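You operate a simulated robot arm through the tools that you are given. There is no shell and no other tool. Be economical: measure what you need, move in short steps, check, and stop when the job is done.

Carry out the task below with a simulated robot arm. There is one attempt and no reset: what you move stays moved.

TASK
Put things in order on the door end of the plank table. At the end: the white pot is in the beige small crate; the black sink plug stands where the white pot stood; the brown long clay lump from the door end of the plank table stands where the brown round brush stood; the brown round brush from the door end of the plank table stands where the black sink plug stood; whatever was shut is shut again. Leave all else as you found it, and nothing knocked over.

The check looks at the end state, three seconds after you hand in, the way a careful person would. Anything else that was tipped, shoved, dropped, spilled or broken makes it a failure.

THE ROBOT
A 7-joint arm with a two-finger parallel gripper, fixed in place. Base frame: the origin is at the foot of the arm, x ahead of it, y to its left, z up; the work surface is at about z = 0. Lengths are in m, angles in degrees, forces in N, time in s.
With the tool pointing down near the work surface it reaches from about 0.24 to 0.62 m from the base axis. Its first joint turns from -66.0 to 66.0 degrees. Payload 2.6 kg.
The tool frame sits at the grasp point between the pads (the TCP): z along the fingers, y along the line on which they close. The tips reach 0.03 m beyond it. Largest opening 0.094 m; finger width 0.028, thickness 0.01; the body of the gripper, 0.05 by 0.096 m, starts 0.055 m behind the TCP.
Orientation is that of the tool frame in the base frame, as a unit quaternion [w, x, y, z]. With the fingers straight down and closing along the base's y, the tool's x points along the base's -x, its y along +y and its z along -z.

THE INTERFACE
- The arm moves only by the tool jog_arm. Its argument "moves" is a list of rows, each a list of 2 entries, a list of its own where there are three numbers: the shift along the tool's x, y, z in m, then the turn, a rotation vector about the tool's x, y, z in rad. In form: [[[x, y, z], [ax, ay, az]], ...]. A call has 1 to 12 rows; each row is the pose to reach, as a shift and turn from the pose commanded when the call began, along the tool's axes at that moment. "claw" is the closure in counts, from 0 (fully open) to 255 (shut), set as the call begins (left out, the last holds). Each row takes 0.2 s and may step no farther than 0.05 m and 8.6 degrees from the row before; otherwise, or with a gripper value out of range, the whole call is refused. A pose out of reach is approached as far as the arm can. The call stops where the force on the tool passes 40 N (or 10 N more than at its start, if that is more) or the arm is blocked; 0.2 s more then pass. The fingers move at their own pace (about 0.072 m/s each) and stop on an object; they squeeze with about 29 N. The grip force told is the motor's: it shows also when the fingers shut on nothing. Time passes only in rows, and 0.2 s behind the last, so rows that repeat a pose let the fingers close. It gives the time, the measured TCP pose, the force on the tool (base axes), the opening and the grip force at its end, in the units of the frame above (readings bear some noise), with the torque about the TCP (base axes, N m) and any sound that the robot's microphone picked up, and new pictures: "views" is both (left out), scene, wrist or none.
- Cameras (640 x 400 px; columns grow to the right, rows downward): "scene" is fixed at [0.028, 0.4302, 0.5568]; the picture's right is [-0.82, -0.57, 0.00], its down [-0.36, 0.52, -0.78] and it looks along [0.44, -0.64, -0.63] (base axes); focal length 284 px, centre (320, 200). "wrist" rides on the gripper at [0.076, 0.014, -0.103] in the tool frame; the picture's right is [-0.18, 0.98, 0.00], its down [-0.75, -0.14, -0.64] and it looks along [-0.63, -0.12, 0.77] (tool axes); focal length 243 px, centre (320, 200). There is no depth. A picture from a camera that has moved, and an enlarged one, comes with that camera's place and axes in the base frame and with its lens.
- enlarge(camera, box): a new picture of the part [left, top, right, bottom] of that camera's present view, enlarged. It takes no simulated time.
- job_done(): hands the job in; it is judged then, once.

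Work in short steps. Places have to be worked out from the pictures, the camera data and where the tool is seen: move nearer, look again, correct. Check each grasp and each placing, and mend what went wrong. You have 120 turns and 200 pictures in all, those below and enlarged ones among them. Open the gripper and draw the arm clear of the work before you hand the job in, unless the task says otherwise; then end with one line.

The tools are called after "Emit:" as a command line: name --argument value ..., lists and objects as JSON in quotes. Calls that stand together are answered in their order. jog_arm: Moves the arm, as the interface text tells. Its arguments: {"type":"object","properties":{"moves":{"type":"array","items":{"type":"array"}},"claw":{"type":"number"},"views":{"type":"string","enum":["both","scene","wrist","none"]}},"required":["moves"]} The other tools are called the same way: enlarge (camera, box) takes an enlarged picture of a part of a camera's view; job_done () hands the job in.

At the start:

```text
clock: 0.0
tool_pos: [0.3729, -0.0444, 0.341]
tool_rot: [0.0, 0.0, 1.0, 0.0]
contact_force: [-0.6, 1.3, -0.7]
moment: [0.0, 0.04, -0.03]
width: 0.0939
gripper_force: 0.0
```

scene: 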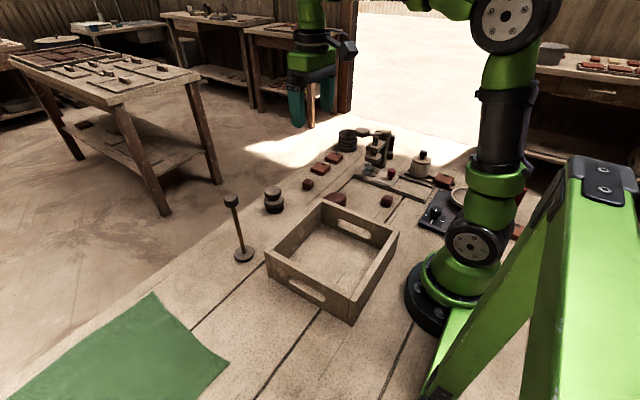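
wrist: 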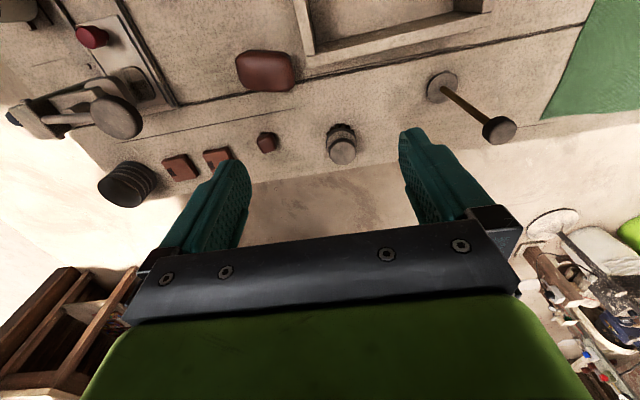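

The table is crowded on its far side; I enlarge the views to identify the objects.

Emit:
enlarge --camera "scene" --box '[320, 110, 480, 210]'

Emit:
enlarge --camera "scene" --box '[220, 140, 420, 265]'

Emit:
enlarge --camera "wrist" --box '[0, 0, 320, 200]'

Emit:
enlarge --camera "scene" --box '[400, 150, 560, 250]'

```text
4.00 times, centred on (400, 160) of scene
camera zoom: at [0.028, 0.4302, 0.5568], right [-0.82, -0.57, 0.0], down [-0.36, 0.52, -0.78], along [0.44, -0.64, -0.63], focal length 1137 px, centre (0, 360)
```

zoom: 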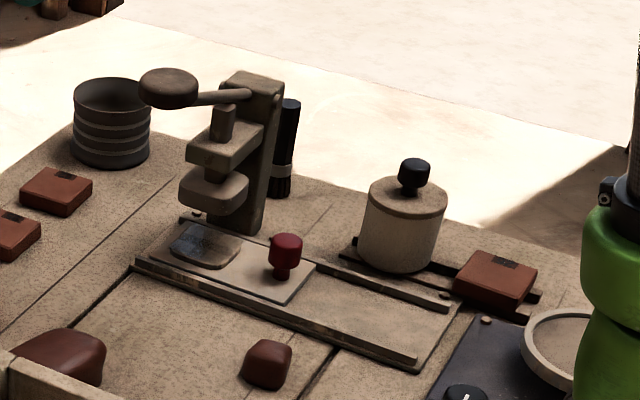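

```text
3.20 times, centred on (320, 202) of scene
camera zoom: at [0.028, 0.4302, 0.5568], right [-0.82, -0.57, 0.0], down [-0.36, 0.52, -0.78], along [0.44, -0.64, -0.63], focal length 910 px, centre (320, 192)
```

zoom: 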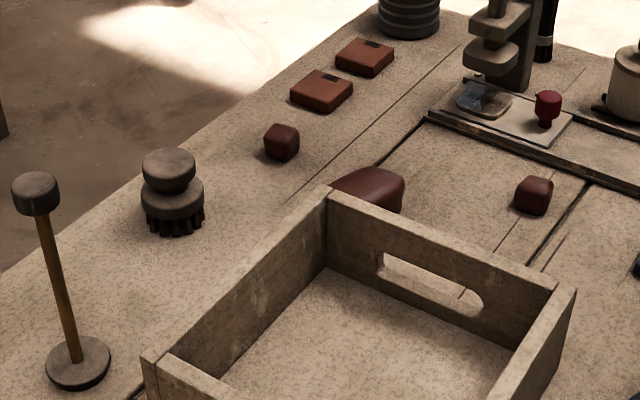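

```text
2.00 times, centred on (160, 100) of wrist
camera zoom: at [0.296, -0.0302, 0.4427], right [0.18, 0.98, 0.0], down [0.75, -0.14, 0.64], along [0.63, -0.12, -0.77], focal length 485 px, centre (640, 400)
```

zoom: 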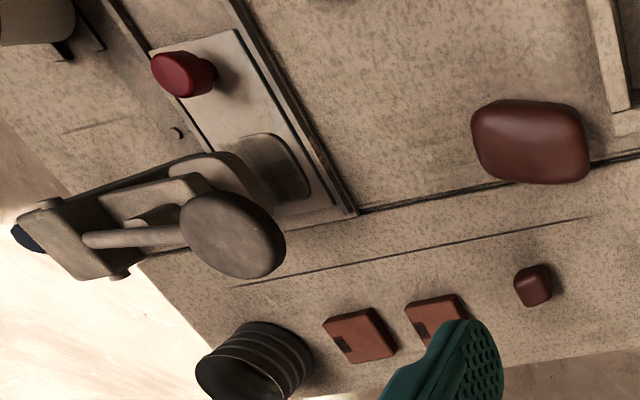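

```text
4.00 times, centred on (480, 200) of scene
camera zoom: at [0.028, 0.4302, 0.5568], right [-0.82, -0.57, 0.0], down [-0.36, 0.52, -0.78], along [0.44, -0.64, -0.63], focal length 1137 px, centre (-320, 200)
```

zoom: 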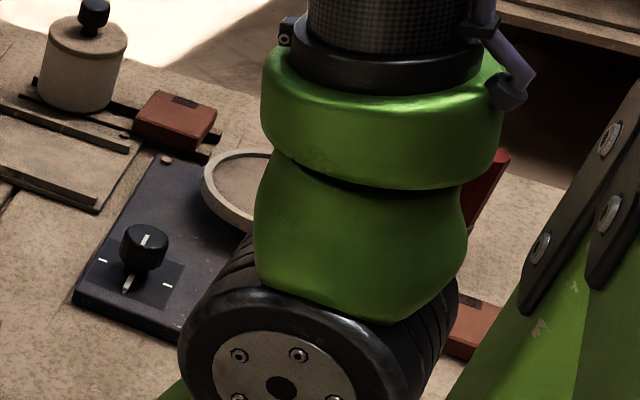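

The pot stands far out at about (0.21,-0.45), the brush at about (0.51,-0.02), and the long clay at about (0.37,-0.15). I swing the arm toward -y so the wrist camera can see the rest.

Emit:
jog_arm --moves '[[[0.0085, -0.0485, 0], [0, 0, 0.131]], [[0.0238, -0.0952, 0], [0, 0, 0.262]], [[0.045, -0.1396, 0], [0, 0, 0.393]], [[0.0718, -0.1808, 0], [0, 0, 0.524]], [[0.1038, -0.2182, 0], [0, 0, 0.655]], [[0.1404, -0.2511, 0], [0, 0, 0.786]], [[0.1809, -0.2789, 0], [0, 0, 0.917]]]' --claw 0

```text
clock: 1.6
tool_pos: [0.1909, -0.3235, 0.3412]
tool_rot: [0.0, 0.444, 0.896, 0.0]
contact_force: [0.2, -0.8, -0.9]
moment: [0.03, -0.01, -0.03]
width: 0.0941
gripper_force: 0.0
camera wrist: at [0.1558, -0.2538, 0.4431], right [0.89, 0.45, 0.0], down [0.34, -0.68, 0.64], along [0.29, -0.57, -0.77], focal length 243 px, centre (320, 200)
```

scene: 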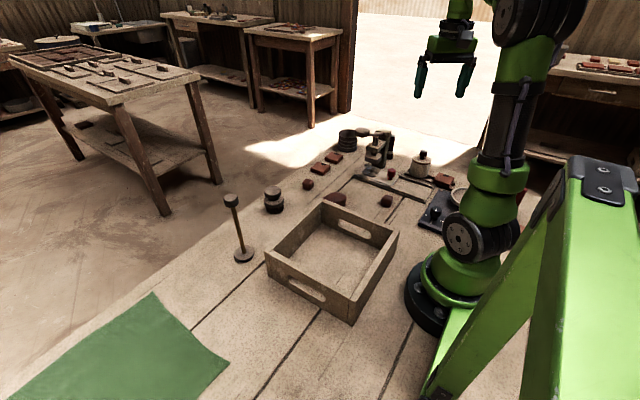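
wrist: 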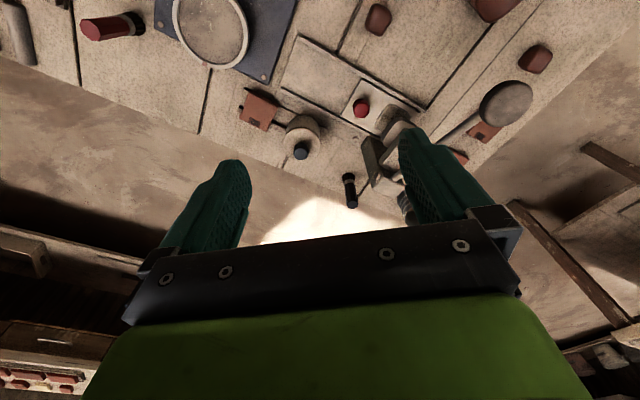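

Emit:
enlarge --camera "wrist" --box '[220, 40, 440, 220]'

Emit:
enlarge --camera "wrist" --box '[0, 0, 300, 188]'

Emit:
enlarge --camera "scene" --box '[0, 0, 320, 200]'

```text
2.22 times, centred on (330, 130) of wrist
camera zoom: at [0.1558, -0.2538, 0.4431], right [0.89, 0.45, 0.0], down [0.34, -0.68, 0.64], along [0.29, -0.57, -0.77], focal length 539 px, centre (298, 356)
```

zoom: 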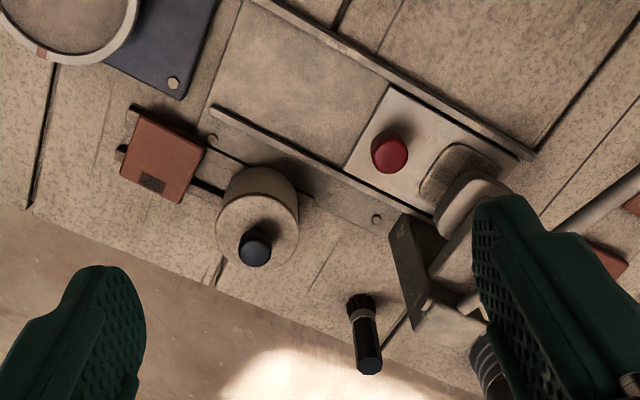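

```text
2.13 times, centred on (150, 94) of wrist
camera zoom: at [0.1558, -0.2538, 0.4431], right [0.89, 0.45, 0.0], down [0.34, -0.68, 0.64], along [0.29, -0.57, -0.77], focal length 516 px, centre (682, 426)
```

zoom: 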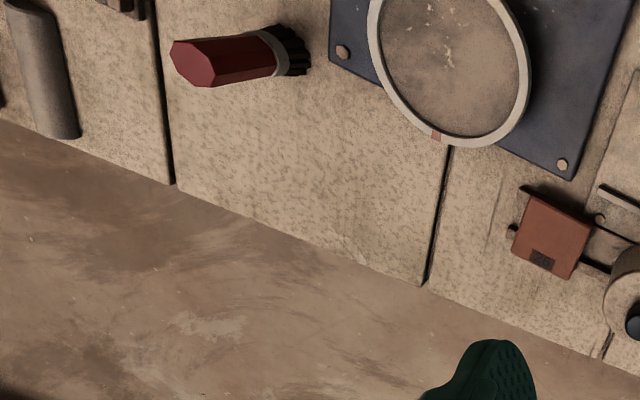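

```text
2.00 times, centred on (160, 100) of scene
camera zoom: at [0.028, 0.4302, 0.5568], right [-0.82, -0.57, 0.0], down [-0.36, 0.52, -0.78], along [0.44, -0.64, -0.63], focal length 569 px, centre (640, 400)
```

zoom: 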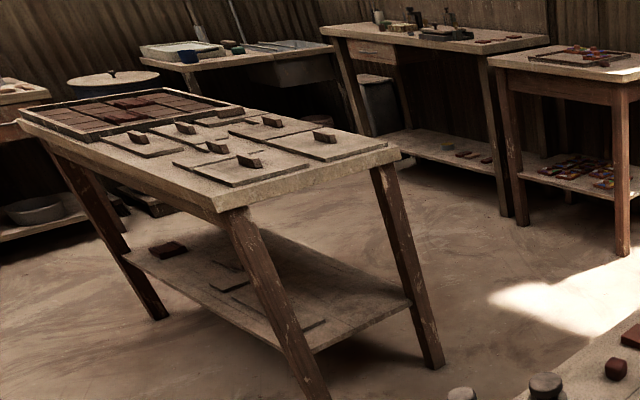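

Emit:
enlarge --camera "scene" --box '[325, 118, 405, 168]'

Emit:
enlarge --camera "scene" --box '[210, 175, 306, 270]'

Emit:
enlarge --camera "wrist" --box '[340, 120, 420, 230]'

```text
8.00 times, centred on (365, 143) of scene
camera zoom: at [0.028, 0.4302, 0.5568], right [-0.82, -0.57, 0.0], down [-0.36, 0.52, -0.78], along [0.44, -0.64, -0.63], focal length 2274 px, centre (-40, 656)
```

zoom: 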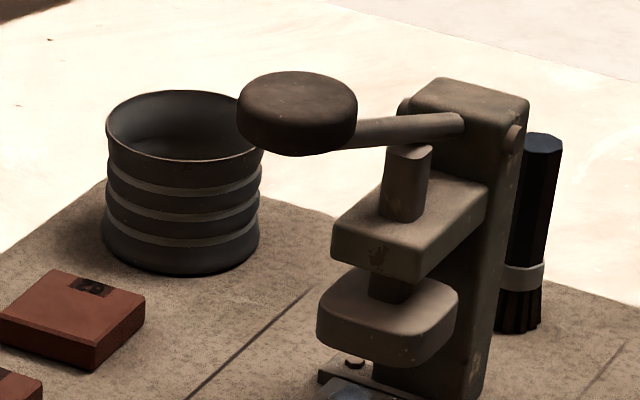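

```text
4.21 times, centred on (258, 222) of scene
camera zoom: at [0.028, 0.4302, 0.5568], right [-0.82, -0.57, 0.0], down [-0.36, 0.52, -0.78], along [0.44, -0.64, -0.63], focal length 1197 px, centre (581, 105)
```

zoom: 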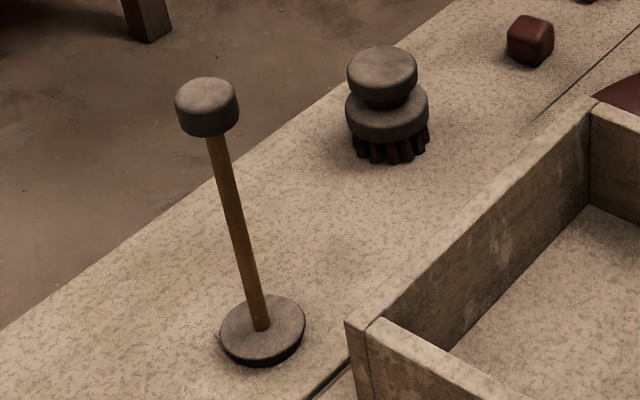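

```text
3.64 times, centred on (380, 175) of wrist
camera zoom: at [0.1558, -0.2538, 0.4431], right [0.89, 0.45, 0.0], down [0.34, -0.68, 0.64], along [0.29, -0.57, -0.77], focal length 882 px, centre (102, 291)
```

zoom: 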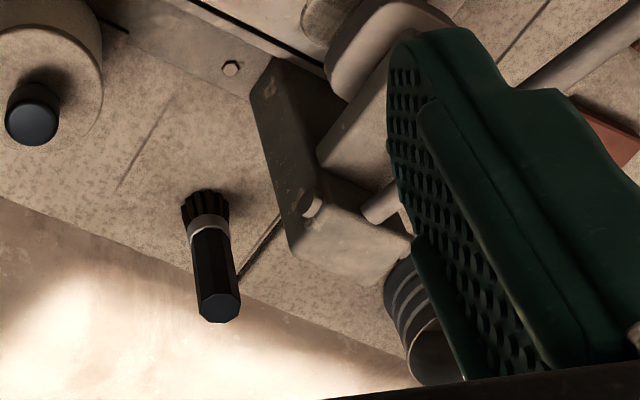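

The sink plug is not yet identified, so I swing the arm to the other side to view the rest of the table.

Emit:
jog_arm --moves '[[[0, 0.049, -0.02], [0, 0, -0.131]], [[0, 0.095, -0.04], [0, 0, -0.262]], [[0, 0.14, -0.04], [0, 0, -0.393]], [[-0.02, 0.18, -0.04], [0, 0, -0.524]], [[-0.04, 0.22, -0.04], [0, 0, -0.655]], [[-0.05, 0.26, -0.04], [0, 0, -0.786]], [[-0.05, 0.3, -0.04], [0, 0, -0.917]], [[-0.04, 0.345, -0.04], [0, 0, -1.048]], [[-0.02, 0.385, -0.04], [0, 0, -1.179]], [[0.01, 0.42, -0.04], [0, 0, -1.31]], [[0.04, 0.455, -0.04], [0, 0, -1.44]]]'

```text
refused: row 1 steps farther than a row can; nothing moved
```

Emit:
jog_arm --moves '[[[-0.0031, 0.0488, 0], [0, 0, -0.131]], [[0.0006, 0.0977, 0], [0, 0, -0.262]], [[0.0107, 0.1459, 0], [0, 0, -0.393]], [[0.0269, 0.1924, 0], [0, 0, -0.524]], [[0.0491, 0.2362, 0], [0, 0, -0.655]], [[0.0769, 0.2769, 0], [0, 0, -0.786]], [[0.1097, 0.3136, 0], [0, 0, -0.917]], [[0.1469, 0.3457, 0], [0, 0, -1.048]], [[0.1881, 0.3725, 0], [0, 0, -1.179]], [[0.2324, 0.3939, 0], [0, 0, -1.31]], [[0.2791, 0.4092, 0], [0, 0, -1.441]], [[0.3274, 0.4184, 0], [0, 0, -1.572]]]'

```text
clock: 4.2
tool_pos: [0.325, 0.1879, 0.3393]
tool_rot: [0.0, -0.323, 0.947, -0.001]
contact_force: [-0.1, 0.9, 0.4]
moment: [-0.03, -0.02, 0.03]
width: 0.094
gripper_force: 0.1
camera wrist: at [0.2548, 0.1535, 0.4413], right [-0.45, 0.89, 0.0], down [0.68, 0.35, 0.64], along [0.57, 0.29, -0.77], focal length 243 px, centre (320, 200)
```

scene: 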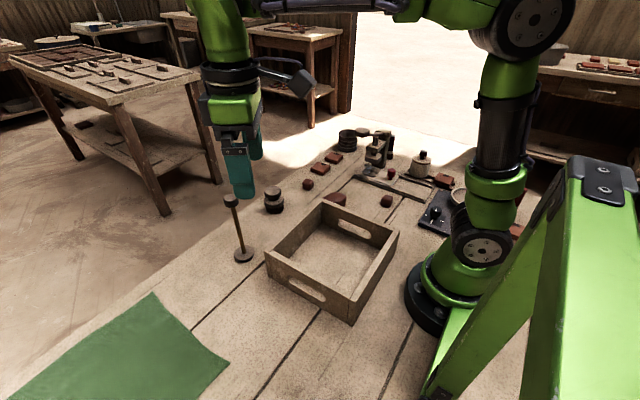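
wrist: 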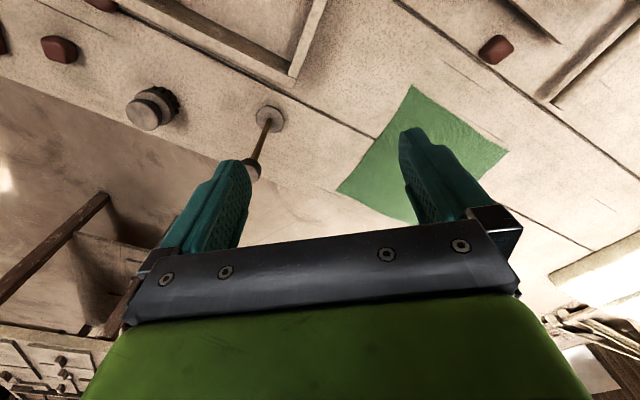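

More objects lie on the +y side (another clay lump and another wooden item). I swing further.

Emit:
jog_arm --moves '[[[0.0117, 0.0475, 0], [0, 0, -0.131]], [[0.0293, 0.0925, 0], [0, 0, -0.262]], [[0.0526, 0.135, 0], [0, 0, -0.393]], [[0.081, 0.174, 0], [0, 0, -0.524]]]' --views "wrist"

```text
clock: 5.2
tool_pos: [0.1541, 0.2825, 0.339]
tool_rot: [-0.001, -0.556, 0.831, 0.0]
contact_force: [0.1, 0.3, 0.2]
moment: [0.01, -0.01, -0.03]
width: 0.094
gripper_force: 0.0
camera wrist: at [0.1126, 0.2175, 0.4421], right [-0.84, 0.54, 0.0], down [0.42, 0.64, 0.64], along [0.35, 0.54, -0.77], focal length 243 px, centre (320, 200)
```

wrist: 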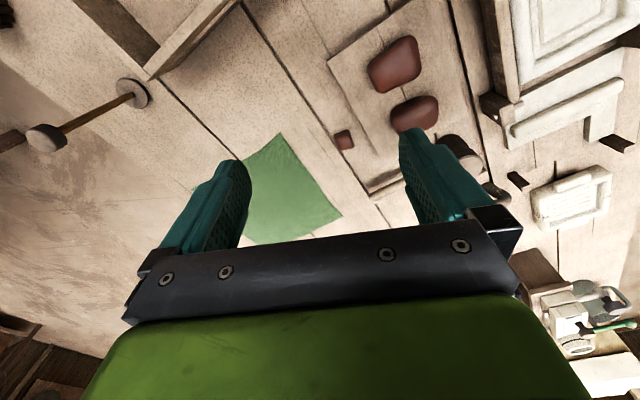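

Emit:
enlarge --camera "wrist" --box '[320, 0, 640, 200]'

Emit:
enlarge --camera "wrist" --box '[0, 50, 200, 175]'

Emit:
enlarge --camera "wrist" --box '[430, 130, 640, 380]'

```text
2.00 times, centred on (480, 100) of wrist
camera zoom: at [0.1126, 0.2175, 0.4421], right [-0.84, 0.54, 0.0], down [0.42, 0.64, 0.64], along [0.35, 0.54, -0.77], focal length 485 px, centre (0, 400)
```

zoom: 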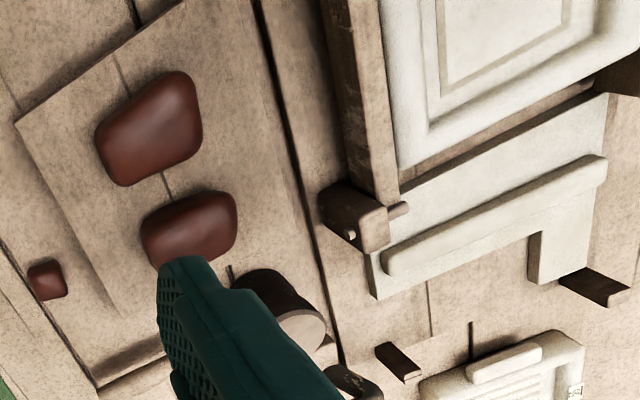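

```text
3.20 times, centred on (100, 112) of wrist
camera zoom: at [0.1126, 0.2175, 0.4421], right [-0.84, 0.54, 0.0], down [0.42, 0.64, 0.64], along [0.35, 0.54, -0.77], focal length 776 px, centre (1024, 480)
```

zoom: 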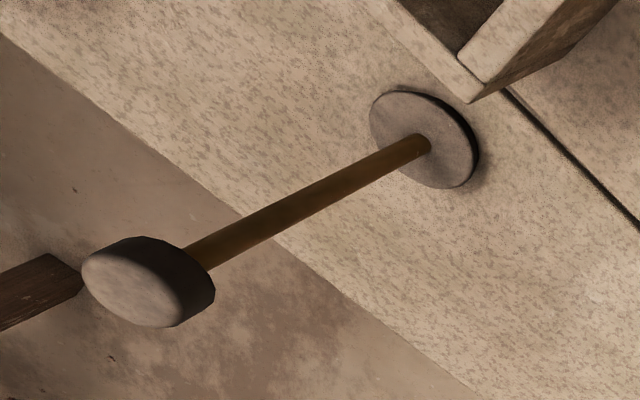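

```text
1.60 times, centred on (535, 255) of wrist
camera zoom: at [0.1126, 0.2175, 0.4421], right [-0.84, 0.54, 0.0], down [0.42, 0.64, 0.64], along [0.35, 0.54, -0.77], focal length 388 px, centre (-24, 112)
```

zoom: 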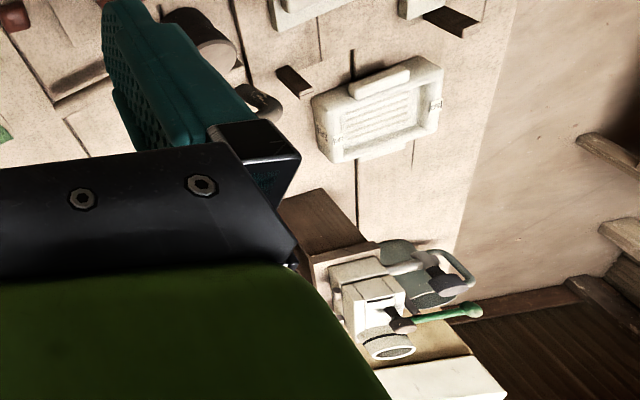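

I compare the rod-and-disc object more closely.

Emit:
enlarge --camera "wrist" --box '[105, 65, 169, 115]'

Emit:
enlarge --camera "scene" --box '[225, 185, 290, 270]'

Emit:
enlarge --camera "scene" --box '[400, 140, 440, 190]'

```text
8.00 times, centred on (137, 90) of wrist
camera zoom: at [0.1126, 0.2175, 0.4421], right [-0.84, 0.54, 0.0], down [0.42, 0.64, 0.64], along [0.35, 0.54, -0.77], focal length 1941 px, centre (1784, 1080)
```

zoom: 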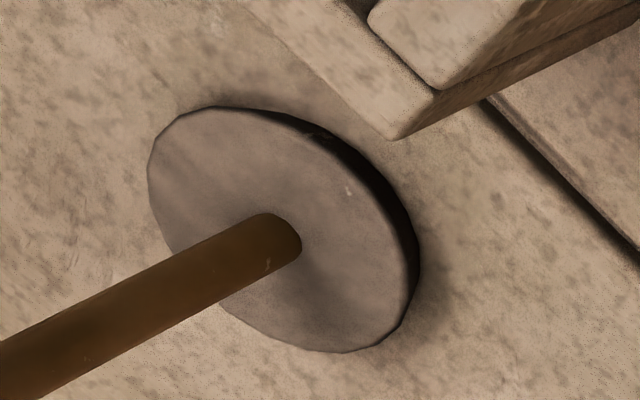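

```text
4.71 times, centred on (258, 228) of scene
camera zoom: at [0.0281, 0.4302, 0.5568], right [-0.82, -0.57, 0.0], down [-0.36, 0.52, -0.78], along [0.44, -0.64, -0.63], focal length 1338 px, centre (614, 71)
```

zoom: 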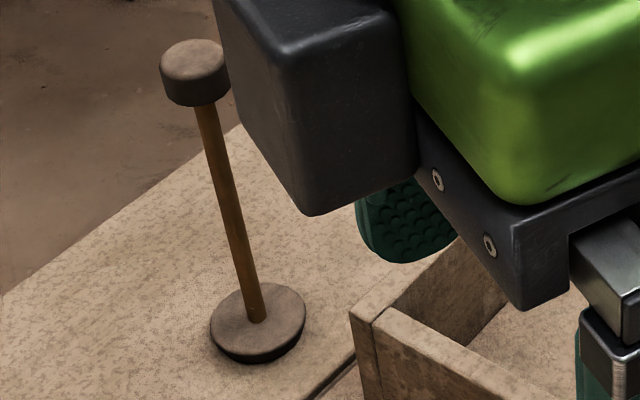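

```text
8.00 times, centred on (420, 165) of scene
camera zoom: at [0.0281, 0.4302, 0.5568], right [-0.82, -0.57, 0.0], down [-0.36, 0.52, -0.78], along [0.44, -0.64, -0.63], focal length 2274 px, centre (-480, 480)
```

zoom: 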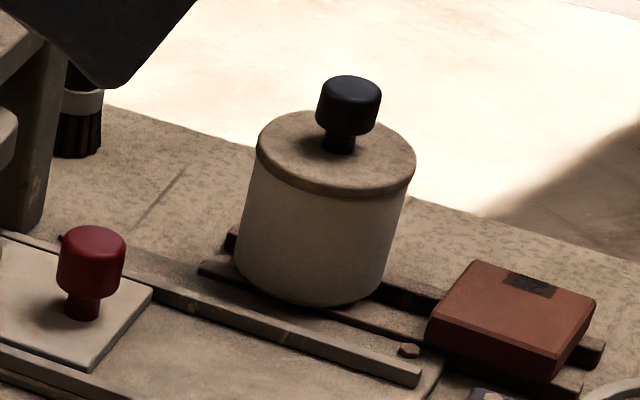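

The rod item has a tapered black disc at its foot, so it is the sink plug. Pot is at about (0.213,-0.437), lid top z≈0.07. I swing back toward it with the tool yaw returning to 0, so the fingers close along y, clear of the tile.

Emit:
jog_arm --moves '[[[0.0007, -0.0414, 0], [0, 0, 0.098]], [[0.0072, -0.0831, 0], [0, 0, 0.196]], [[0.0191, -0.1238, 0], [0, 0, 0.295]], [[0.0361, -0.1638, 0], [0, 0, 0.393]], [[0.0587, -0.2019, 0], [0, 0, 0.491]], [[0.0865, -0.2373, 0], [0, 0, 0.589]], [[0.1191, -0.2692, 0], [0, 0, 0.687]], [[0.1561, -0.2975, 0], [0, 0, 0.785]], [[0.1991, -0.3153, 0], [0, 0, 0.884]], [[0.2436, -0.3279, 0], [0, 0, 0.982]], [[0.2896, -0.3345, 0], [0, 0, 1.08]], [[0.3359, -0.3351, 0], [0, 0, 1.178]]]' --views "none"

```text
clock: 7.8
tool_pos: [0.3361, -0.1558, 0.3424]
tool_rot: [0.0, 0.0, 1.0, 0.0]
contact_force: [0.3, -0.3, -0.8]
moment: [0.0, -0.03, 0.0]
width: 0.0941
gripper_force: 0.0
```

Emit:
jog_arm --moves '[[[0.015, -0.04, 0.0], [0, 0, 0]], [[0.03, -0.08, 0.01], [0, 0, 0]], [[0.048, -0.12, 0.025], [0, 0, 0]], [[0.066, -0.16, 0.04], [0, 0, 0]], [[0.085, -0.2, 0.055], [0, 0, 0]], [[0.105, -0.24, 0.07], [0, 0, 0]], [[0.123, -0.281, 0.09], [0, 0, 0]]]'

```text
clock: 9.4
tool_pos: [0.2111, -0.4389, 0.2505]
tool_rot: [0.001, 0.0, 1.0, 0.0]
contact_force: [-0.7, -0.4, 0.6]
moment: [-0.01, 0.03, -0.01]
width: 0.0942
gripper_force: 0.0
camera wrist: at [0.1358, -0.4241, 0.3525], right [0.18, 0.98, 0.0], down [0.75, -0.14, 0.64], along [0.63, -0.12, -0.77], focal length 243 px, centre (320, 200)
```

scene: 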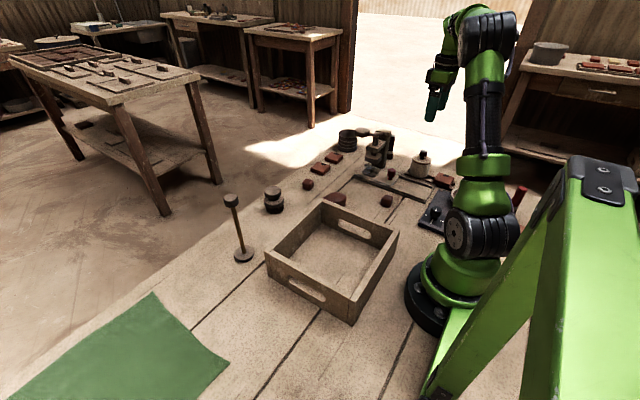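
wrist: 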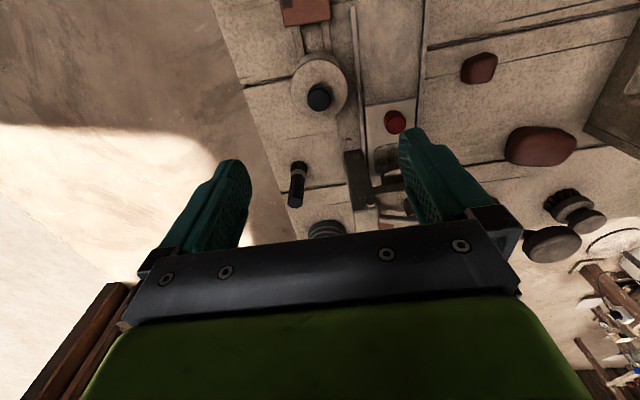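

Lid centre computes to (0.209,-0.438), knob top z≈0.108. I descend partway and look.

Emit:
jog_arm --moves '[[[0.002, 0.001, 0.045], [0, 0, 0]], [[0.002, 0.001, 0.09], [0, 0, 0]], [[0.002, 0.001, 0.13], [0, 0, 0]], [[0.002, 0.001, 0.13], [0, 0, 0]]]'

Emit:
enlarge --camera "scene" --box '[380, 120, 460, 200]'

```text
clock: 10.4
tool_pos: [0.2099, -0.4364, 0.1186]
tool_rot: [0.0, 0.0, 1.0, 0.0]
contact_force: [0.5, 0.7, 0.0]
moment: [0.0, 0.05, 0.0]
width: 0.0938
gripper_force: 0.2
camera wrist: at [0.134, -0.423, 0.221], right [0.18, 0.98, 0.0], down [0.75, -0.14, 0.64], along [0.63, -0.12, -0.77], focal length 243 px, centre (320, 200)
```

scene: 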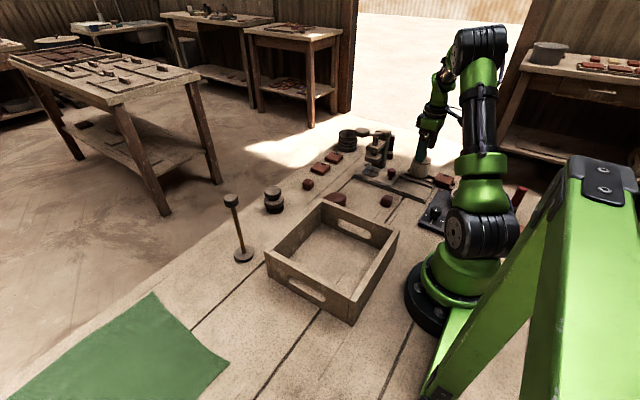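
wrist: 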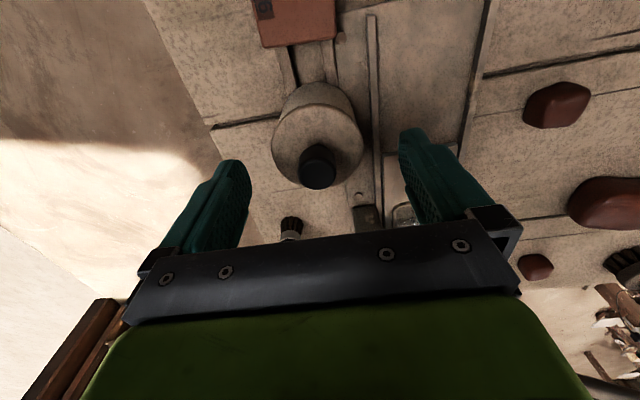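

```text
5.00 times, centred on (420, 160) of scene
camera zoom: at [0.028, 0.4302, 0.5568], right [-0.82, -0.57, 0.0], down [-0.36, 0.52, -0.78], along [0.44, -0.64, -0.63], focal length 1422 px, centre (-180, 400)
```

zoom: 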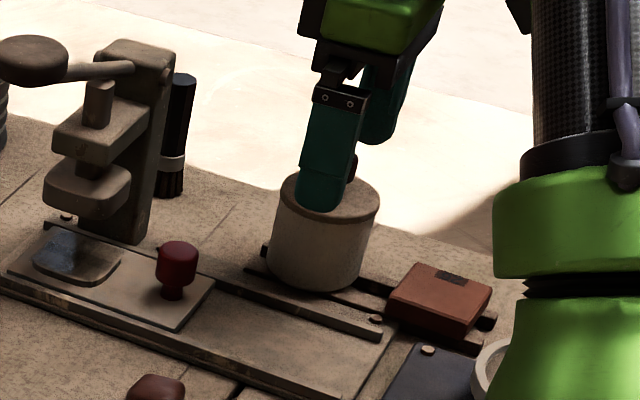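

Fingers straddle the pot centred at (0.207,-0.438). I descend to z≈0.062, then close.

Emit:
jog_arm --moves '[[[0.003, -0.0015, 0.028], [0, 0, 0]], [[0.003, -0.0015, 0.057], [0, 0, 0]], [[0.003, -0.0015, 0.057], [0, 0, 0]]]'

Emit:
enlarge --camera "scene" --box '[380, 120, 460, 200]'

```text
clock: 11.2
tool_pos: [0.207, -0.4399, 0.0645]
tool_rot: [0.001, 0.0, 1.0, 0.0]
contact_force: [0.1, 0.7, -0.2]
moment: [0.0, 0.0, -0.02]
width: 0.0942
gripper_force: 0.0
camera wrist: at [0.1299, -0.4257, 0.1666], right [0.18, 0.98, 0.0], down [0.75, -0.14, 0.64], along [0.63, -0.12, -0.77], focal length 243 px, centre (320, 200)
```

scene: 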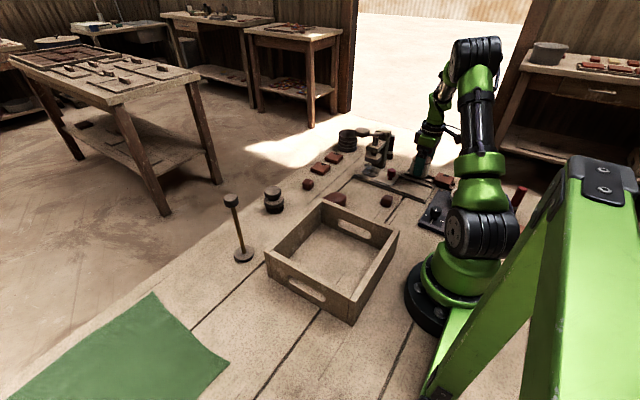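
wrist: 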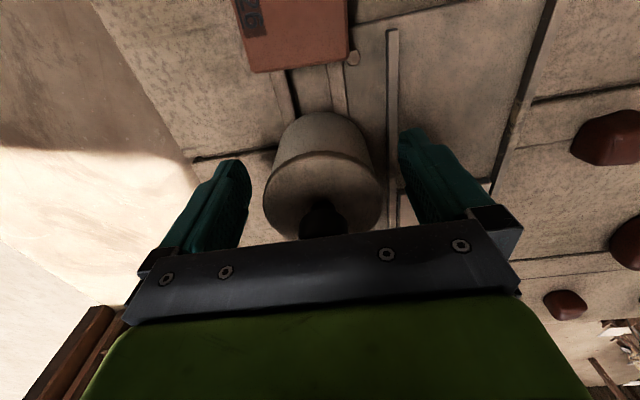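

```text
5.00 times, centred on (420, 160) of scene
camera zoom: at [0.028, 0.4302, 0.5568], right [-0.82, -0.57, 0.0], down [-0.36, 0.52, -0.78], along [0.44, -0.64, -0.63], focal length 1422 px, centre (-180, 400)
```

zoom: 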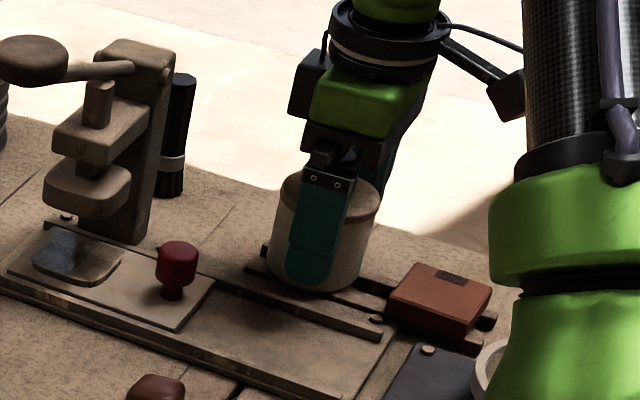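

Well centred; pot stands at about (0.208,-0.439). I close the claw.

Emit:
jog_arm --moves '[[[0, 0, 0], [0, 0, 0]], [[0, 0, 0], [0, 0, 0]], [[0, 0, 0], [0, 0, 0]], [[0, 0, 0], [0, 0, 0]], [[0, 0, -0.008], [0, 0, 0]], [[0, 0, -0.016], [0, 0, 0]], [[0, 0, -0.016], [0, 0, 0]]]' --claw 255

Emit:
enlarge --camera "scene" --box '[380, 120, 460, 200]'

```text
clock: 12.8
tool_pos: [0.2076, -0.4399, 0.0807]
tool_rot: [0.0, -0.001, 1.0, 0.0]
contact_force: [0.4, -0.4, 0.5]
moment: [-0.01, -0.02, -0.01]
width: 0.0622
gripper_force: 29.0
heard: snap
camera wrist: at [0.1306, -0.4262, 0.1826], right [0.18, 0.98, 0.0], down [0.75, -0.14, 0.64], along [0.63, -0.12, -0.77], focal length 243 px, centre (320, 200)
```

scene: 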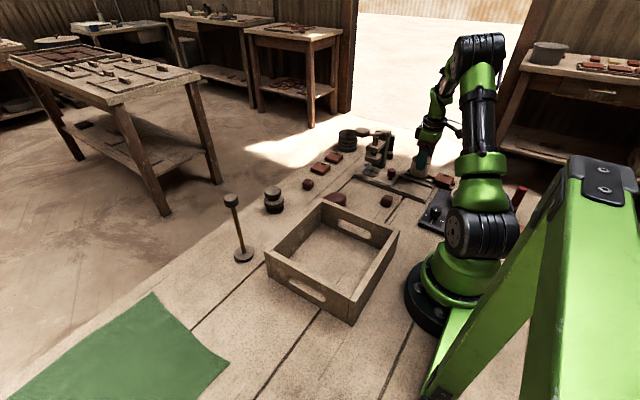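
wrist: 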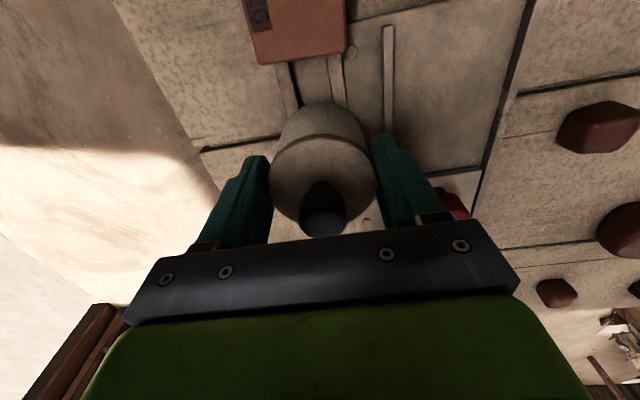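

```text
5.00 times, centred on (420, 160) of scene
camera zoom: at [0.028, 0.4302, 0.5568], right [-0.82, -0.57, 0.0], down [-0.36, 0.52, -0.78], along [0.44, -0.64, -0.63], focal length 1422 px, centre (-180, 400)
```

zoom: 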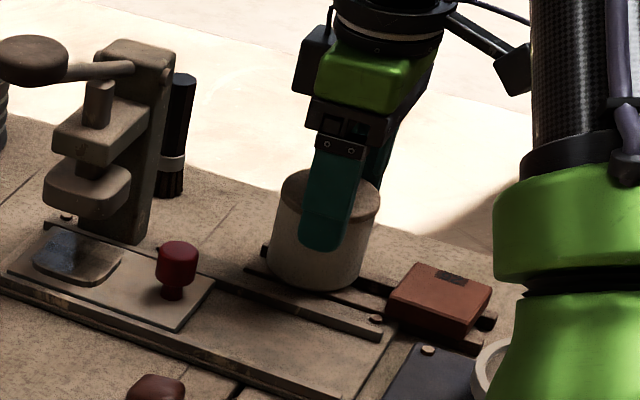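

The fingers rose but the pot seems not to have; I look closely.

Emit:
enlarge --camera "scene" --box '[405, 145, 445, 180]'

Emit:
enlarge --camera "wrist" --box '[220, 40, 430, 240]'

```text
11.43 times, centred on (425, 162) of scene
camera zoom: at [0.028, 0.4302, 0.5568], right [-0.82, -0.57, 0.0], down [-0.36, 0.52, -0.78], along [0.44, -0.64, -0.63], focal length 3249 px, centre (-880, 629)
```

zoom: 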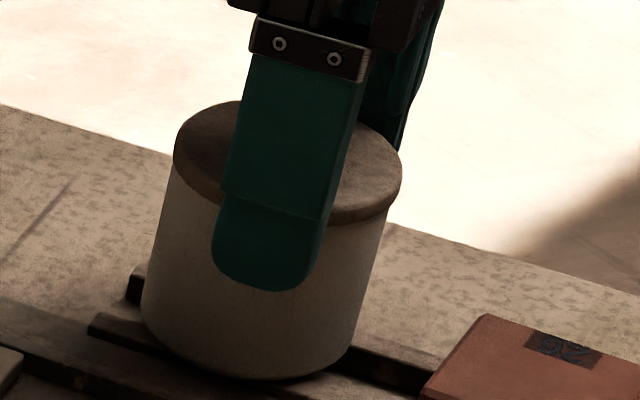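

```text
2.00 times, centred on (325, 140) of wrist
camera zoom: at [0.1306, -0.4262, 0.1826], right [0.18, 0.98, 0.0], down [0.75, -0.14, 0.64], along [0.63, -0.12, -0.77], focal length 485 px, centre (310, 320)
```

zoom: 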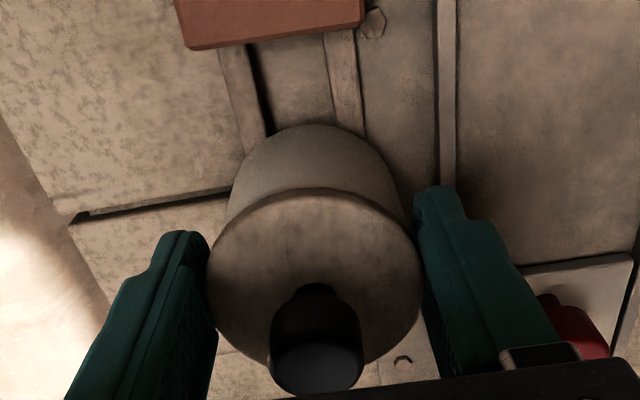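

The pot did not come along. I lower again gripping, then lift a little in fine steps watching forces.

Emit:
jog_arm --moves '[[[0, 0, 0], [0, 0, 0]], [[0, 0, 0], [0, 0, 0]], [[0, 0, 0.01], [0, 0, 0]], [[0, 0, 0.02], [0, 0, 0]], [[0, 0, 0.02], [0, 0, 0]]]' --claw 0 --views "none"

Emit:
jog_arm --moves '[[[0, 0, 0], [0, 0, 0]], [[0, 0, 0], [0, 0, 0]], [[0, 0, 0], [0, 0, 0]], [[0, 0, 0], [0, 0, 0]]]' --claw 255 --views "none"

Emit:
jog_arm --moves '[[[0, 0, -0.003], [0, 0, 0]]]' --views "scene"

```text
clock: 14.0
tool_pos: [0.2055, -0.441, 0.0587]
tool_rot: [0.0, -0.001, 1.0, 0.0]
contact_force: [0.6, -0.1, 0.8]
moment: [0.0, 0.01, -0.01]
width: 0.094
gripper_force: 0.1
heard: snap
```

```text
clock: 15.0
tool_pos: [0.2062, -0.4405, 0.058]
tool_rot: [0.0, -0.001, 1.0, 0.0]
contact_force: [0.3, -0.6, 0.7]
moment: [0.0, 0.01, 0.0]
width: 0.0657
gripper_force: 29.5
heard: snap
```

```text
clock: 15.4
tool_pos: [0.2066, -0.4409, 0.0612]
tool_rot: [0.0, -0.001, 1.0, 0.0]
contact_force: [-0.1, 0.4, -1.1]
moment: [0.04, 0.03, 0.02]
width: 0.0657
gripper_force: 29.3
```

scene: 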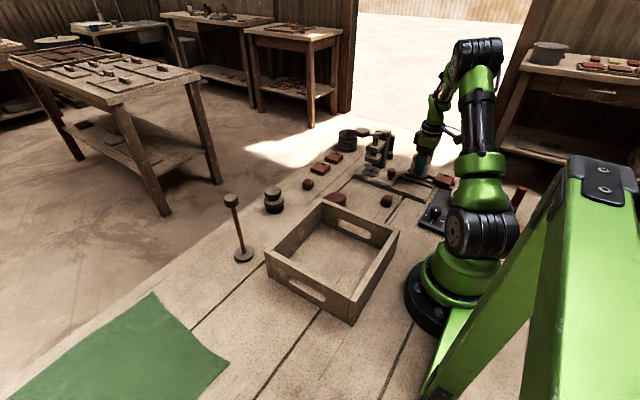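

Emit:
jog_arm --moves '[[[0, 0, -0.005], [0, 0, 0]]]' --views "none"

Emit:
jog_arm --moves '[[[0, 0, -0.006], [0, 0, 0]]]' --views "wrist"

Emit:
enlarge --camera "scene" --box '[405, 145, 445, 180]'

```text
clock: 15.8
tool_pos: [0.207, -0.4395, 0.0661]
tool_rot: [-0.001, -0.001, 1.0, 0.0]
contact_force: [0.3, 0.0, -0.3]
moment: [-0.02, 0.01, 0.0]
width: 0.0656
gripper_force: 29.1
```

```text
clock: 16.2
tool_pos: [0.2071, -0.4405, 0.0735]
tool_rot: [0.0, 0.0, 1.0, 0.0]
contact_force: [0.0, 0.5, -0.5]
moment: [-0.01, -0.03, 0.02]
width: 0.0659
gripper_force: 29.1
camera wrist: at [0.1302, -0.4258, 0.1754], right [0.18, 0.98, 0.0], down [0.75, -0.14, 0.64], along [0.63, -0.12, -0.77], focal length 243 px, centre (320, 200)
```

wrist: 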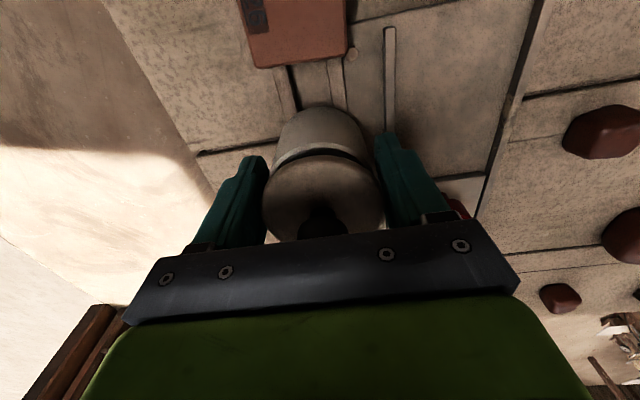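

```text
11.43 times, centred on (425, 162) of scene
camera zoom: at [0.028, 0.4302, 0.5568], right [-0.82, -0.57, 0.0], down [-0.36, 0.52, -0.78], along [0.44, -0.64, -0.63], focal length 3249 px, centre (-880, 629)
```

zoom: 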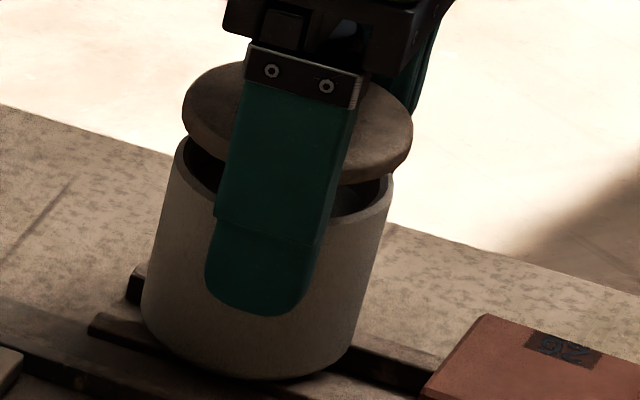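

The lid comes off separately: the pot's lid is loose. I lift the lid clear and look inside the vessel.

Emit:
jog_arm --moves '[[[0, 0, -0.03], [0, 0, 0]], [[0, 0, -0.06], [0, 0, 0]], [[0, 0, -0.09], [0, 0, 0]], [[0, 0, -0.09], [0, 0, 0]]]' --views "wrist"

Emit:
enlarge --camera "scene" --box '[385, 120, 465, 190]'

```text
clock: 17.2
tool_pos: [0.2049, -0.4402, 0.1622]
tool_rot: [0.0, -0.001, 1.0, 0.0]
contact_force: [1.2, 0.5, -0.4]
moment: [0.0, -0.03, 0.06]
width: 0.0657
gripper_force: 28.9
camera wrist: at [0.1291, -0.4268, 0.2647], right [0.18, 0.98, 0.0], down [0.75, -0.14, 0.64], along [0.63, -0.12, -0.77], focal length 243 px, centre (320, 200)
```

wrist: 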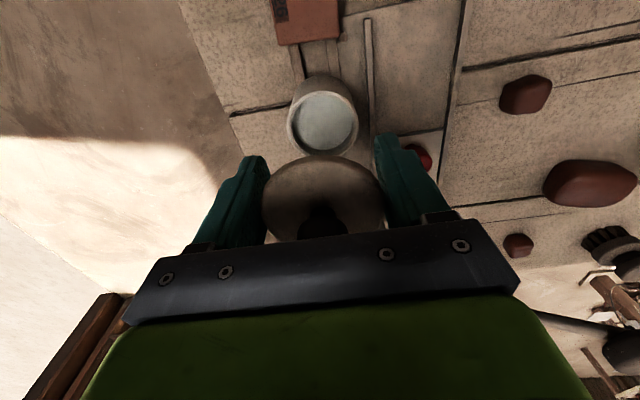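

```text
5.71 times, centred on (425, 155) of scene
camera zoom: at [0.028, 0.4302, 0.5568], right [-0.82, -0.57, 0.0], down [-0.36, 0.52, -0.78], along [0.44, -0.64, -0.63], focal length 1624 px, centre (-280, 457)
```

zoom: 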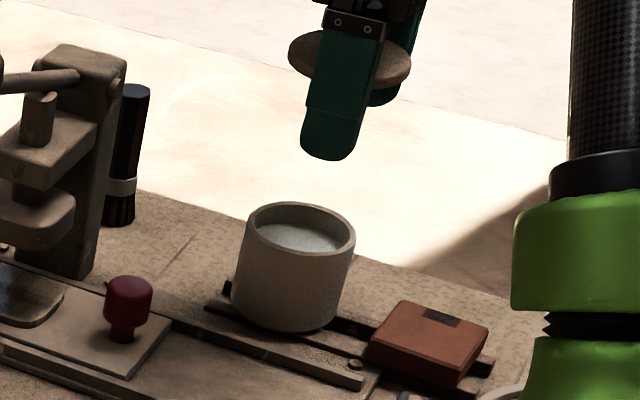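

The pot holds a liquid and has a loose lid, so the lid must come off by its knob, the pot moved level, and the lid put back. First I set the lid back exactly where it was and regrasp it by its knob.

Emit:
jog_arm --moves '[[[0, 0, 0.03], [0, 0, 0]], [[0, 0, 0.06], [0, 0, 0]], [[0, 0, 0.085], [0, 0, 0]], [[0, 0, 0.093], [0, 0, 0]], [[0, 0, 0.099], [0, 0, 0]], [[0, 0, 0.1025], [0, 0, 0]], [[0, 0, 0.1025], [0, 0, 0]]]' --views "wrist"

Emit:
enlarge --camera "scene" --box '[405, 145, 445, 180]'

```text
clock: 18.8
tool_pos: [0.2065, -0.4411, 0.0611]
tool_rot: [0.0, -0.001, 1.0, 0.0]
contact_force: [0.1, 0.4, -0.1]
moment: [-0.03, -0.03, -0.02]
width: 0.0657
gripper_force: 29.4
camera wrist: at [0.1312, -0.426, 0.163], right [0.18, 0.98, 0.0], down [0.75, -0.14, 0.64], along [0.63, -0.12, -0.77], focal length 243 px, centre (320, 200)
```

wrist: 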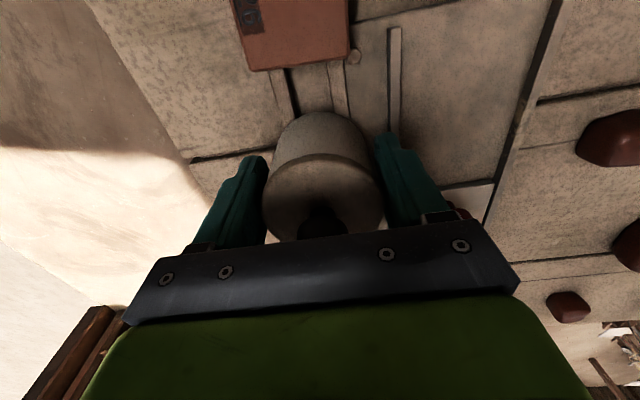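

```text
11.43 times, centred on (425, 162) of scene
camera zoom: at [0.028, 0.4302, 0.5568], right [-0.82, -0.57, 0.0], down [-0.36, 0.52, -0.78], along [0.44, -0.64, -0.63], focal length 3249 px, centre (-880, 629)
```

zoom: 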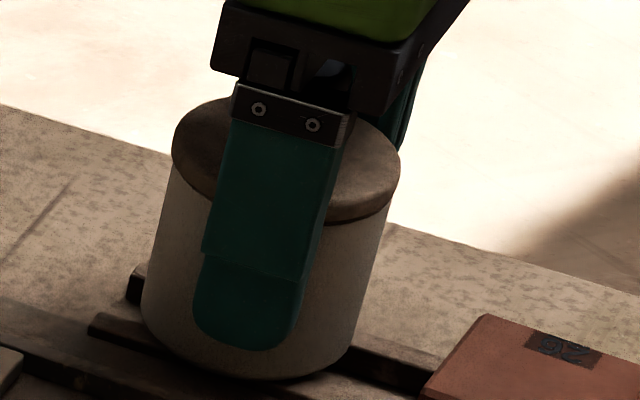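

Lid is seated. I open, rise straight so the tips clear the lid top, and look at the knob.

Emit:
jog_arm --moves '[[[0, 0, 0.001], [0, 0, 0]], [[0, 0, 0.001], [0, 0, 0]], [[0, 0, 0.001], [0, 0, 0]], [[0, 0, -0.02], [0, 0, 0]], [[0, 0, -0.044], [0, 0, 0]], [[0, 0, -0.044], [0, 0, 0]]]' --claw 0 --views "wrist"

Emit:
enlarge --camera "scene" --box '[405, 145, 445, 180]'

```text
clock: 20.2
tool_pos: [0.2084, -0.441, 0.1036]
tool_rot: [0.0, -0.001, 1.0, 0.0]
contact_force: [0.1, -0.3, 0.1]
moment: [0.03, 0.01, 0.0]
width: 0.0941
gripper_force: 0.0
camera wrist: at [0.1324, -0.4264, 0.2066], right [0.18, 0.98, 0.0], down [0.75, -0.14, 0.64], along [0.63, -0.12, -0.77], focal length 243 px, centre (320, 200)
```

wrist: 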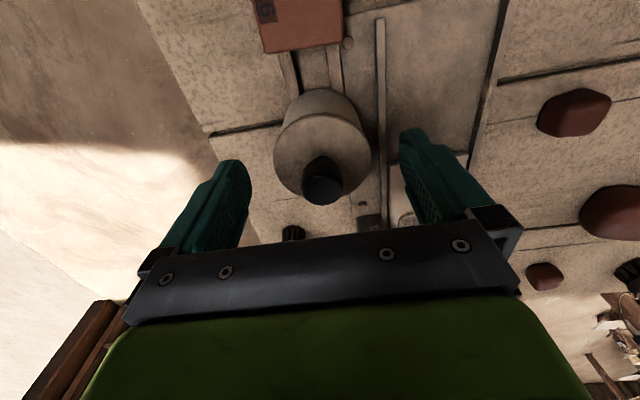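

```text
11.43 times, centred on (425, 162) of scene
camera zoom: at [0.028, 0.4302, 0.5568], right [-0.82, -0.57, 0.0], down [-0.36, 0.52, -0.78], along [0.44, -0.64, -0.63], focal length 3249 px, centre (-880, 629)
```

zoom: 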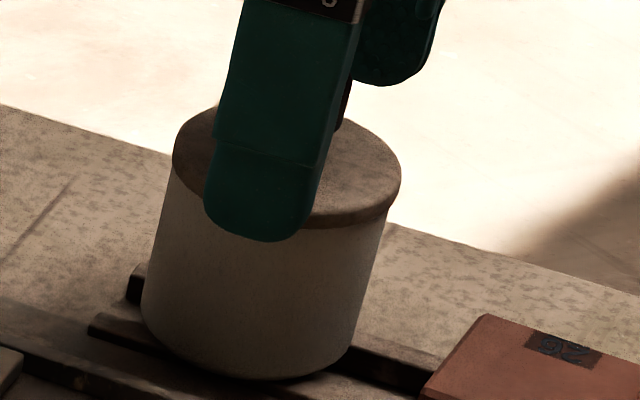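

Emit:
jog_arm --moves '[[[0.002, 0.001, -0.002], [0, 0, 0]], [[0.002, 0.001, -0.002], [0, 0, 0]], [[0.002, 0.001, -0.002], [0, 0, 0]], [[0.002, 0.001, -0.002], [0, 0, 0]], [[0.002, 0.001, -0.002], [0, 0, 0]], [[0.002, 0.001, -0.012], [0, 0, 0]], [[0.002, 0.001, -0.022], [0, 0, 0]], [[0.002, 0.001, -0.022], [0, 0, 0]]]' --claw 255 --views "wrist"

Emit:
enlarge --camera "scene" --box '[405, 145, 445, 180]'

```text
clock: 22.0
tool_pos: [0.2063, -0.4403, 0.1274]
tool_rot: [0.001, 0.0, 1.0, 0.0]
contact_force: [0.1, -0.8, -0.9]
moment: [-0.02, 0.0, 0.02]
width: 0.0226
gripper_force: 29.3
camera wrist: at [0.1303, -0.4258, 0.2288], right [0.18, 0.98, 0.0], down [0.75, -0.14, 0.64], along [0.63, -0.12, -0.77], focal length 243 px, centre (320, 200)
```

wrist: 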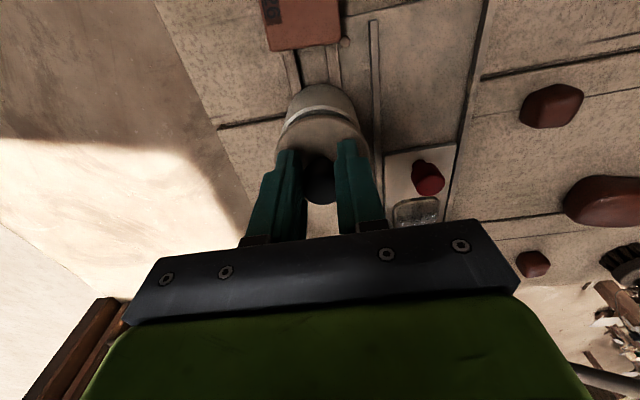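

```text
11.43 times, centred on (425, 162) of scene
camera zoom: at [0.028, 0.4302, 0.5568], right [-0.82, -0.57, 0.0], down [-0.36, 0.52, -0.78], along [0.44, -0.64, -0.63], focal length 3249 px, centre (-880, 629)
```

zoom: 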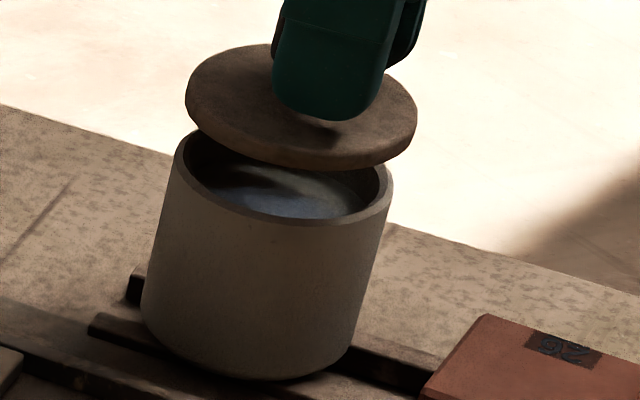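

The lid is held level by its knob. I carry it high to a free spot near (0.42,-0.235) and look before setting it down.

Emit:
jog_arm --moves '[[[0, 0, -0.04], [0, 0, 0]], [[0, 0.03, -0.07], [0, 0, 0]], [[0, 0.075, -0.075], [0, 0, 0]], [[0, 0.12, -0.075], [0, 0, 0]], [[-0.04, 0.14, -0.075], [0, 0, 0]], [[-0.08, 0.16, -0.075], [0, 0, 0]], [[-0.125, 0.175, -0.075], [0, 0, 0]], [[-0.17, 0.19, -0.075], [0, 0, 0]], [[-0.214, 0.205, -0.075], [0, 0, 0]]]'

```text
clock: 23.6
tool_pos: [0.3133, -0.267, 0.1942]
tool_rot: [-0.015, 0.003, 1.0, 0.003]
contact_force: [-7.1, 3.2, 0.2]
moment: [-0.02, -0.12, 0.28]
width: 0.0223
gripper_force: 28.9
stopped in row 8: the force on the tool passed its limit at 91 N (the readings are from after the stop); the commanded pose is now the measured one
camera wrist: at [0.2404, -0.253, 0.2994], right [0.19, 0.98, 0.0], down [0.77, -0.15, 0.62], along [0.61, -0.12, -0.79], focal length 243 px, centre (320, 200)
```

scene: 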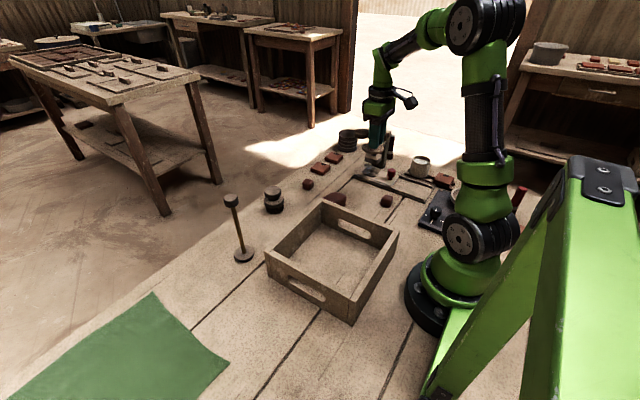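
wrist: 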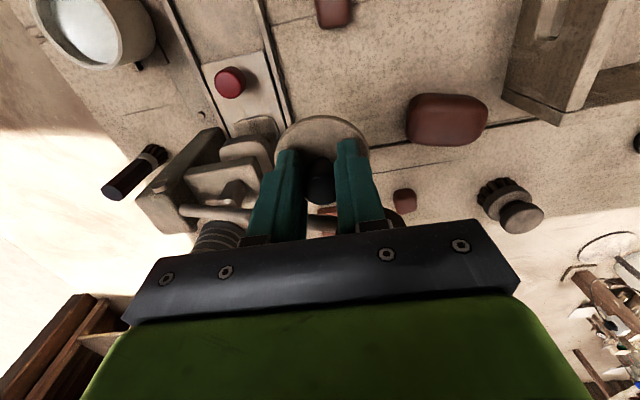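

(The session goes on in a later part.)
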